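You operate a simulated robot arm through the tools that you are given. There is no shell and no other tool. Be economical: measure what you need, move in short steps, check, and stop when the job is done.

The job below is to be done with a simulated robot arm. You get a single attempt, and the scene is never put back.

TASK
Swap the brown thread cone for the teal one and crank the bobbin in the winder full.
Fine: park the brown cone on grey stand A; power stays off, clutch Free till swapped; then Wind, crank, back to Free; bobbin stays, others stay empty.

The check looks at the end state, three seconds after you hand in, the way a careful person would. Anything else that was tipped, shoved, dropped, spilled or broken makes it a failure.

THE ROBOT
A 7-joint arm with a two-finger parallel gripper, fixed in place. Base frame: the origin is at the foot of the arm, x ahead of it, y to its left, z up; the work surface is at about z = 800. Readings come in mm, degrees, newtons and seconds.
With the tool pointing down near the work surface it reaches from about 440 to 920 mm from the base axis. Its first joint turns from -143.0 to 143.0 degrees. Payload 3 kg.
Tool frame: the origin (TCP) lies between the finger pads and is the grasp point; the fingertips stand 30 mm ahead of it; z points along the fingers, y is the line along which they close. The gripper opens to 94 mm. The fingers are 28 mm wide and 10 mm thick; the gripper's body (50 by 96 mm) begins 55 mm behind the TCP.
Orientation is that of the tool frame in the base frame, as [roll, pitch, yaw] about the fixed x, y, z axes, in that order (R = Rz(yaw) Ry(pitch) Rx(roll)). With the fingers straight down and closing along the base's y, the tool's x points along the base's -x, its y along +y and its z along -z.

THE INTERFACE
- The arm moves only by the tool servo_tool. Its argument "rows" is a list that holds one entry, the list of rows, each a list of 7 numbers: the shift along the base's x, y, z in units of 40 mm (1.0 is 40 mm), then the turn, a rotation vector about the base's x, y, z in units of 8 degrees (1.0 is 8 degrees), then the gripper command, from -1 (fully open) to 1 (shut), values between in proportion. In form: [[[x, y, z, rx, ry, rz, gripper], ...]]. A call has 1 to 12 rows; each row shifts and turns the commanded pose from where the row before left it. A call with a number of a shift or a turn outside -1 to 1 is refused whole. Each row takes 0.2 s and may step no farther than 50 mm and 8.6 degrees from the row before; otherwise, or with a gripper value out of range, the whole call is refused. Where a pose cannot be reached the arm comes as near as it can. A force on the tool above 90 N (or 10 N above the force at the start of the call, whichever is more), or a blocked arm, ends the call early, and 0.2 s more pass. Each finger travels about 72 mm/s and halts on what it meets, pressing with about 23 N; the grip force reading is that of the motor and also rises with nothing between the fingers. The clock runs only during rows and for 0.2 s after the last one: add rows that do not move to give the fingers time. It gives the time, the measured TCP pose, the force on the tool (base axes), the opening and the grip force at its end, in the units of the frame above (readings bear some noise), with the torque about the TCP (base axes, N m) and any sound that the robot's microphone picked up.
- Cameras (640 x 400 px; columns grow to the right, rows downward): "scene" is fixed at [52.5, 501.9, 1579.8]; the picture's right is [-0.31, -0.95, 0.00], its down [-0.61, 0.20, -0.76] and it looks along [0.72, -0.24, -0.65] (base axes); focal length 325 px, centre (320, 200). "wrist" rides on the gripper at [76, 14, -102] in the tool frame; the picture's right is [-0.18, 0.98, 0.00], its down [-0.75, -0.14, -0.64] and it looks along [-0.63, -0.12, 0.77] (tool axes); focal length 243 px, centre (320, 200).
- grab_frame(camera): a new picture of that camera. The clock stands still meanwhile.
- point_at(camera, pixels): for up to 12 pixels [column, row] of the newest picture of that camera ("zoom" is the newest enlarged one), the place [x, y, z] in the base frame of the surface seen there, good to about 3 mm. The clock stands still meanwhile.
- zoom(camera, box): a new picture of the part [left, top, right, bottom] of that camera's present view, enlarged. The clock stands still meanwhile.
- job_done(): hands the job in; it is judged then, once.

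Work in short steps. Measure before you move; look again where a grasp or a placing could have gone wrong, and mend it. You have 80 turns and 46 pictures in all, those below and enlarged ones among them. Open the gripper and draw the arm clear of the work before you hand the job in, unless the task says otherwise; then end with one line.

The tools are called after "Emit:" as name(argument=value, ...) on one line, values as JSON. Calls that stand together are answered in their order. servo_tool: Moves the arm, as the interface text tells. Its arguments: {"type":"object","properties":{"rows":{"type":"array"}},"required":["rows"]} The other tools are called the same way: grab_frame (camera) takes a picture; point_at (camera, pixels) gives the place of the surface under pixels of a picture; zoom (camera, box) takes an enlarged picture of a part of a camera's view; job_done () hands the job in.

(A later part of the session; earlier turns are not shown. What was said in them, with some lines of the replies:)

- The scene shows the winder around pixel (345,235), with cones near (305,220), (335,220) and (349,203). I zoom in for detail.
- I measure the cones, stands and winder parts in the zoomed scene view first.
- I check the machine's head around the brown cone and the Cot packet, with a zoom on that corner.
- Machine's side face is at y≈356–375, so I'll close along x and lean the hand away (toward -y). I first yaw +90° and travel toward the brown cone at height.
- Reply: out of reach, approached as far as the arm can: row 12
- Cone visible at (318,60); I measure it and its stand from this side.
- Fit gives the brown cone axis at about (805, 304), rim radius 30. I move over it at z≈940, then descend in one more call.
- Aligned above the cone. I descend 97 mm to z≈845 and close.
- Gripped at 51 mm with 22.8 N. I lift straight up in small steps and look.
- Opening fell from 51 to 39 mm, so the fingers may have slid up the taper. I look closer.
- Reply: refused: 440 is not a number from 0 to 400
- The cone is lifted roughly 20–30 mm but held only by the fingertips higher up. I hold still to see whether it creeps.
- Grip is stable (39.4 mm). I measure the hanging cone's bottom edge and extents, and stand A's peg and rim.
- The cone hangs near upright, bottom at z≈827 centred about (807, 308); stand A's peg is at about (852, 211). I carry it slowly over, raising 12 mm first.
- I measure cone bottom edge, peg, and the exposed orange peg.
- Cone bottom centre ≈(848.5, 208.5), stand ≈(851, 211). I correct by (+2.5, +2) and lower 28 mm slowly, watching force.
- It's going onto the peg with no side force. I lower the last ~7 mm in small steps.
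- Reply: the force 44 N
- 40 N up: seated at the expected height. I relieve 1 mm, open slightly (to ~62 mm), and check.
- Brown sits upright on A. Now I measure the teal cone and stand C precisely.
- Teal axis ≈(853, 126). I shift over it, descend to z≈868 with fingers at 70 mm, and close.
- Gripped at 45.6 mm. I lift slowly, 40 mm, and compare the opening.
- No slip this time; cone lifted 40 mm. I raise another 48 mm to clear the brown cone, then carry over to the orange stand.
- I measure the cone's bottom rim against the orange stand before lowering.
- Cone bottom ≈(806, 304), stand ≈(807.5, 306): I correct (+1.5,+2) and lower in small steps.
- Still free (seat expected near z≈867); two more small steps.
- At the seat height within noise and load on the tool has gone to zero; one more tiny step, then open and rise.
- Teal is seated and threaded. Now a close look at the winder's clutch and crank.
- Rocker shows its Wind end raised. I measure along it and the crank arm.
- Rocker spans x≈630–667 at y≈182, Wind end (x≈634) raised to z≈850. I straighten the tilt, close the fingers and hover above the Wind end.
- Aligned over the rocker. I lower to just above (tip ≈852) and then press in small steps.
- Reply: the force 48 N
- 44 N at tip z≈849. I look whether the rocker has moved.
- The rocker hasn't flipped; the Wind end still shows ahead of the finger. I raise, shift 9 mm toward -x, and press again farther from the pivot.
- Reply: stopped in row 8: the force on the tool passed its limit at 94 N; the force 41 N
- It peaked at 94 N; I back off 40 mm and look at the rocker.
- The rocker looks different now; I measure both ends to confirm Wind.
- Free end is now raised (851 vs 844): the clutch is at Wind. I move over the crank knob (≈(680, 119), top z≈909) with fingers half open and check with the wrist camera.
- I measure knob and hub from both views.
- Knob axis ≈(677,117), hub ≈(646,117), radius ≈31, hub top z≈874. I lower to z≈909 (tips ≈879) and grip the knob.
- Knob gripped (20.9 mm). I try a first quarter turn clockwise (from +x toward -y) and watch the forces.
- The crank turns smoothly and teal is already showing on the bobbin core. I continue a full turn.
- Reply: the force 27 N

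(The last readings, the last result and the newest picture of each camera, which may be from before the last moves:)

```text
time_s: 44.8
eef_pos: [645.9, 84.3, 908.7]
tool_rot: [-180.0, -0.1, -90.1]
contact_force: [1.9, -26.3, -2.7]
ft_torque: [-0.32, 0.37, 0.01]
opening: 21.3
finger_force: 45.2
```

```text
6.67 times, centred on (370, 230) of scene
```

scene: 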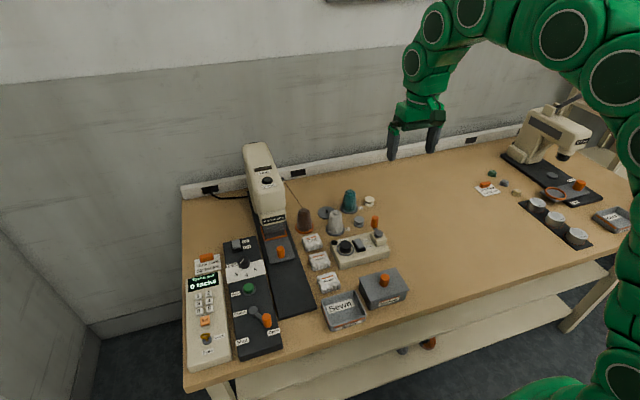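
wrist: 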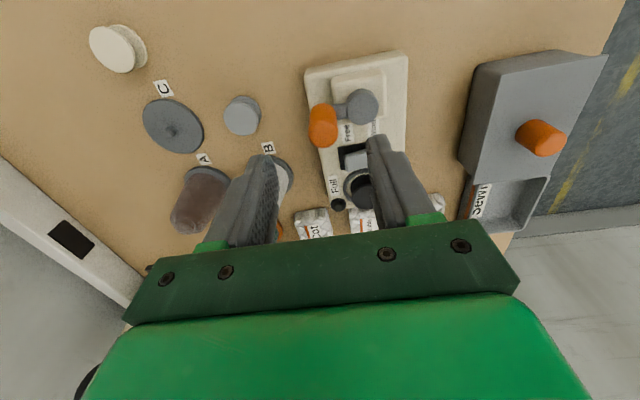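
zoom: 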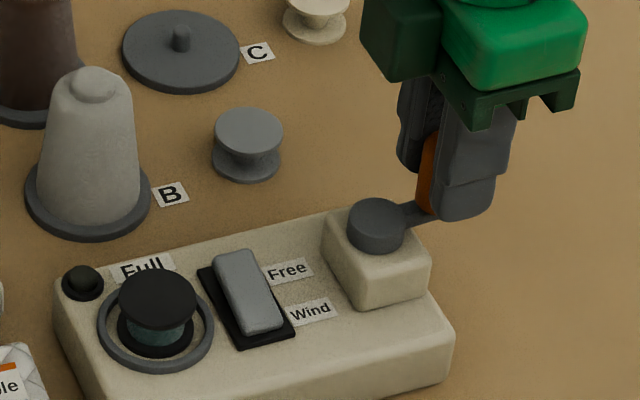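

Thread is building up. Force -26 N in y suggests the true circle is ~1.5 mm further to -y; I shift by that and make two more turns.

Emit:
servo_tool(rows=[[[-0.3875, 0.07, 0, 0, 0, 0, 1], [-0.284, 0.284, 0, 0, 0, 0, 1], [-0.104, 0.3875, 0, 0, 0, 0, 1], [0.104, 0.3875, 0, 0, 0, 0, 1], [0.284, 0.284, 0, 0, 0, 0, 1], [0.3875, 0.104, 0, 0, 0, 0, 1], [0.3875, -0.104, 0, 0, 0, 0, 1], [0.284, -0.284, 0, 0, 0, 0, 1], [0.104, -0.3875, 0, 0, 0, 0, 1], [-0.104, -0.3875, 0, 0, 0, 0, 1], [-0.284, -0.284, 0, 0, 0, 0, 1], [-0.3875, -0.104, 0, 0, 0, 0, 1]]])

Emit:
servo_tool(rows=[[[-0.3875, 0.104, 0, 0, 0, 0, 1], [-0.284, 0.284, 0, 0, 0, 0, 1], [-0.104, 0.3875, 0, 0, 0, 0, 1], [0.104, 0.3875, 0, 0, 0, 0, 1], [0.284, 0.284, 0, 0, 0, 0, 1], [0.3875, 0.104, 0, 0, 0, 0, 1], [0.3875, -0.104, 0, 0, 0, 0, 1], [0.284, -0.284, 0, 0, 0, 0, 1], [0.104, -0.3875, 0, 0, 0, 0, 1], [-0.104, -0.3875, 0, 0, 0, 0, 1], [-0.284, -0.284, 0, 0, 0, 0, 1], [-0.3875, -0.104, 0, 0, 0, 0, 1]]])

Emit:
zoom(camera="scene", box=[330, 200, 410, 260])

```text
time_s: 47.4
eef_pos: [646.7, 83.1, 908.1]
tool_rot: [-179.8, -0.1, -90.0]
contact_force: [1.2, -28.7, -17.3]
ft_torque: [-0.93, 0.13, -0.01]
opening: 21.3
finger_force: 45.7
```

```text
time_s: 50.0
eef_pos: [647.6, 82.3, 909.2]
tool_rot: [-179.8, -0.1, -90.0]
contact_force: [2.2, -25.8, 15.2]
ft_torque: [-0.77, 0.42, 0.02]
opening: 21.3
finger_force: 45.5
```

```text
6.67 times, centred on (370, 230) of scene
```

zoom: 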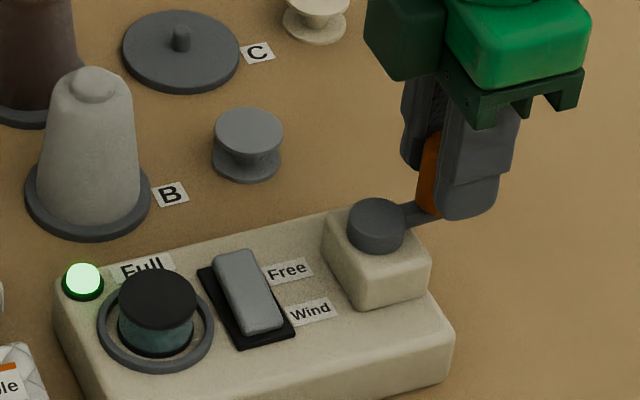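

The green Full lamp is lit. I release the knob, rise, close the fingers and hover above the rocker's Free end (667, 182).

Emit:
servo_tool(rows=[[[0, 0, 0, 0, 0, 0, 0.2], [0, 0, 0, 0, 0, 0, -0.1], [0, 0, 0, 0, 0, 0, -0.1], [0, 0, 0.4, 0, 0, 0, -0.1], [0, 0, 0.9, 0, 0, 0, -0.1], [0, 0, 0.3, 0, 0, 0, -0.1], [0.16, 0.84, 0, 0, 0, 0, 1], [0.16, 0.84, 0, 0, 0, 0, 1], [0.16, 0.82, 0, 0, 0, 0, 1], [0, 0, 0, 0, 0, 0, 1]]])

```text
time_s: 52.2
eef_pos: [665.7, 184.9, 971.0]
tool_rot: [-179.8, 0.0, -90.1]
contact_force: [0.2, 0.9, -0.2]
ft_torque: [-0.01, 0.02, 0.01]
opening: 0.0
finger_force: 23.4
```

I descend to just above the Free end and press in 2 mm steps.

Emit:
servo_tool(rows=[[[0.05, -0.07, -0.8, 0, 0, 0, 1], [0, 0, -0.8, 0, 0, 0, 1], [0, 0, -0.55, 0, 0, 0, 1], [0, 0, -0.05, 0, 0, 0, 1], [0, 0, -0.05, 0, 0, 0, 1], [0, 0, -0.05, 0, 0, 0, 1], [0, 0, 0, 0, 0, 0, 1]]])

```text
time_s: 53.8
eef_pos: [667.4, 180.9, 879.7]
tool_rot: [-179.9, 0.0, -90.1]
contact_force: [0.2, -0.1, 0.5]
ft_torque: [0.03, -0.02, 0.01]
opening: 0.0
finger_force: 22.7
```

No force yet at tip ≈850; I press further in small steps.

Emit:
servo_tool(rows=[[[0, 0, -0.04, 0, 0, 0, 1], [0, 0, -0.04, 0, 0, 0, 1], [0, 0, -0.04, 0, 0, 0, 1], [0, 0, 0, 0, 0, 0, 1]]])

```text
time_s: 54.8
eef_pos: [668.2, 181.9, 875.8]
tool_rot: [-179.9, 0.0, -90.2]
contact_force: [-8.5, -2.0, 25.8]
ft_torque: [-0.17, 0.5, -0.05]
opening: 0.0
finger_force: 22.6
```

Contact at 26 N; I continue pressing a little.

Emit:
servo_tool(rows=[[[0, 0, -0.04, 0, 0, 0, 1], [0, 0, -0.04, 0, 0, 0, 1], [0, 0, 0, 0, 0, 0, 1]]])

Emit:
servo_tool(rows=[[[0, 0, 0.5, 0, 0, 0, 1], [0, 0, 1, 0, 0, 0, 1], [0, 0, 1, 0, 0, 0, 1], [-0.5, -0.8, 0.5, 0, 0, 0, 1], [-0.5, -0.8, 0.5, 0, 0, 0, 1], [-0.5, -0.8, 0.5, 0, 0, 0, 1], [-0.5, -0.8, 0.5, 0, 0, 0, -0.5]]])

Emit:
zoom(camera="scene", box=[330, 205, 394, 255])

Emit:
point_at(camera="zoom", pixels=[[270, 280], [283, 295], [295, 308], [310, 325], [315, 340]])

```text
time_s: 55.5
eef_pos: [667.5, 182.1, 875.5]
tool_rot: [-179.7, 0.1, -90.1]
contact_force: [-17.8, -3.0, 31.9]
ft_torque: [-0.26, 0.89, 0.0]
opening: 0.0
finger_force: 22.9
stopped in row 3: the force on the tool passed its limit at 93 N (the readings are from after the stop); the commanded pose is now the measured one
```

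```text
time_s: 57.1
eef_pos: [588.9, 54.0, 1055.1]
tool_rot: [-179.7, 0.0, -90.0]
contact_force: [-1.5, -0.2, 0.1]
ft_torque: [0.02, -0.01, 0.0]
opening: 53.1
finger_force: 0.0
```

```text
8.00 times, centred on (362, 230) of scene
```

zoom: 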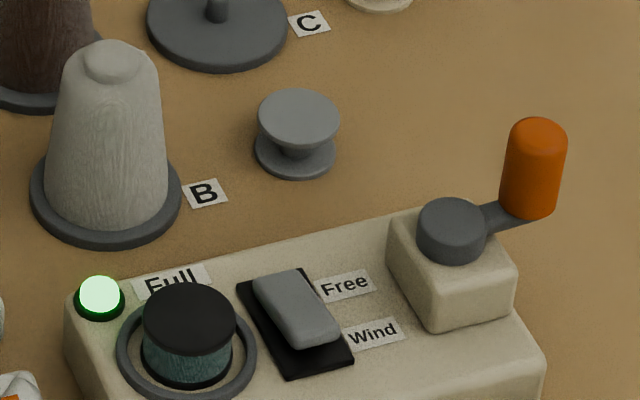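

```text
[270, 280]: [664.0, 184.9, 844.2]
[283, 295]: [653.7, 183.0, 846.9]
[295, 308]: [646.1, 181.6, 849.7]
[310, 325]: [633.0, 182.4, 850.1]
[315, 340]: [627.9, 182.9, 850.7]
```

Clutch is back at Free, lamp lit, bobbin full of teal. I draw the arm clear, open, and take a last overview.

Emit:
servo_tool(rows=[[[-0.5, -0.5, 0.6, 0, 0, 0, -1], [-0.5, -0.5, 0.6, 0, 0, 0, -1], [-0.3, -0.5, 0.6, 0, 0, 0, -1], [0, 0, 0, 0, 0, 0, -1]]])

Emit:
grab_frame(camera="scene")

Emit:
zoom(camera="scene", box=[270, 175, 430, 275])

```text
time_s: 58.1
eef_pos: [535.6, -6.7, 1125.0]
tool_rot: [-179.8, -0.1, -90.1]
contact_force: [0.3, 0.1, -0.9]
ft_torque: [-0.03, 0.01, 0.0]
opening: 93.8
finger_force: 0.1
```

```text
13 pictures are left
```

scene: 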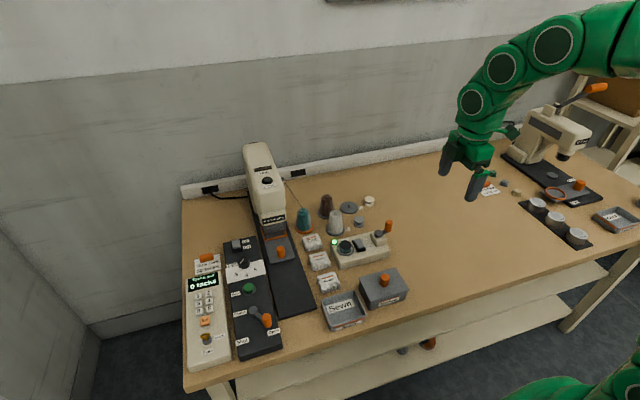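

```text
4.00 times, centred on (350, 225) of scene
```

zoom: 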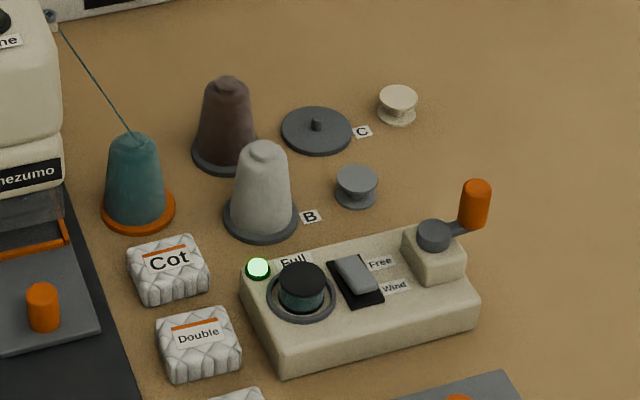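

Everything is in place: brown on A, teal on the orange stand, bobbin full, clutch Free, power untouched. I hand in.

Emit:
job_done()

```text
The job is handed in.
```

The teal cone is on the orange stand and the brown cone is parked on grey stand A. The bobbin is still in the winder, wound full of teal with the Full lamp lit. The clutch is back at Free, the power was never switched on, and the other bobbins are still empty.
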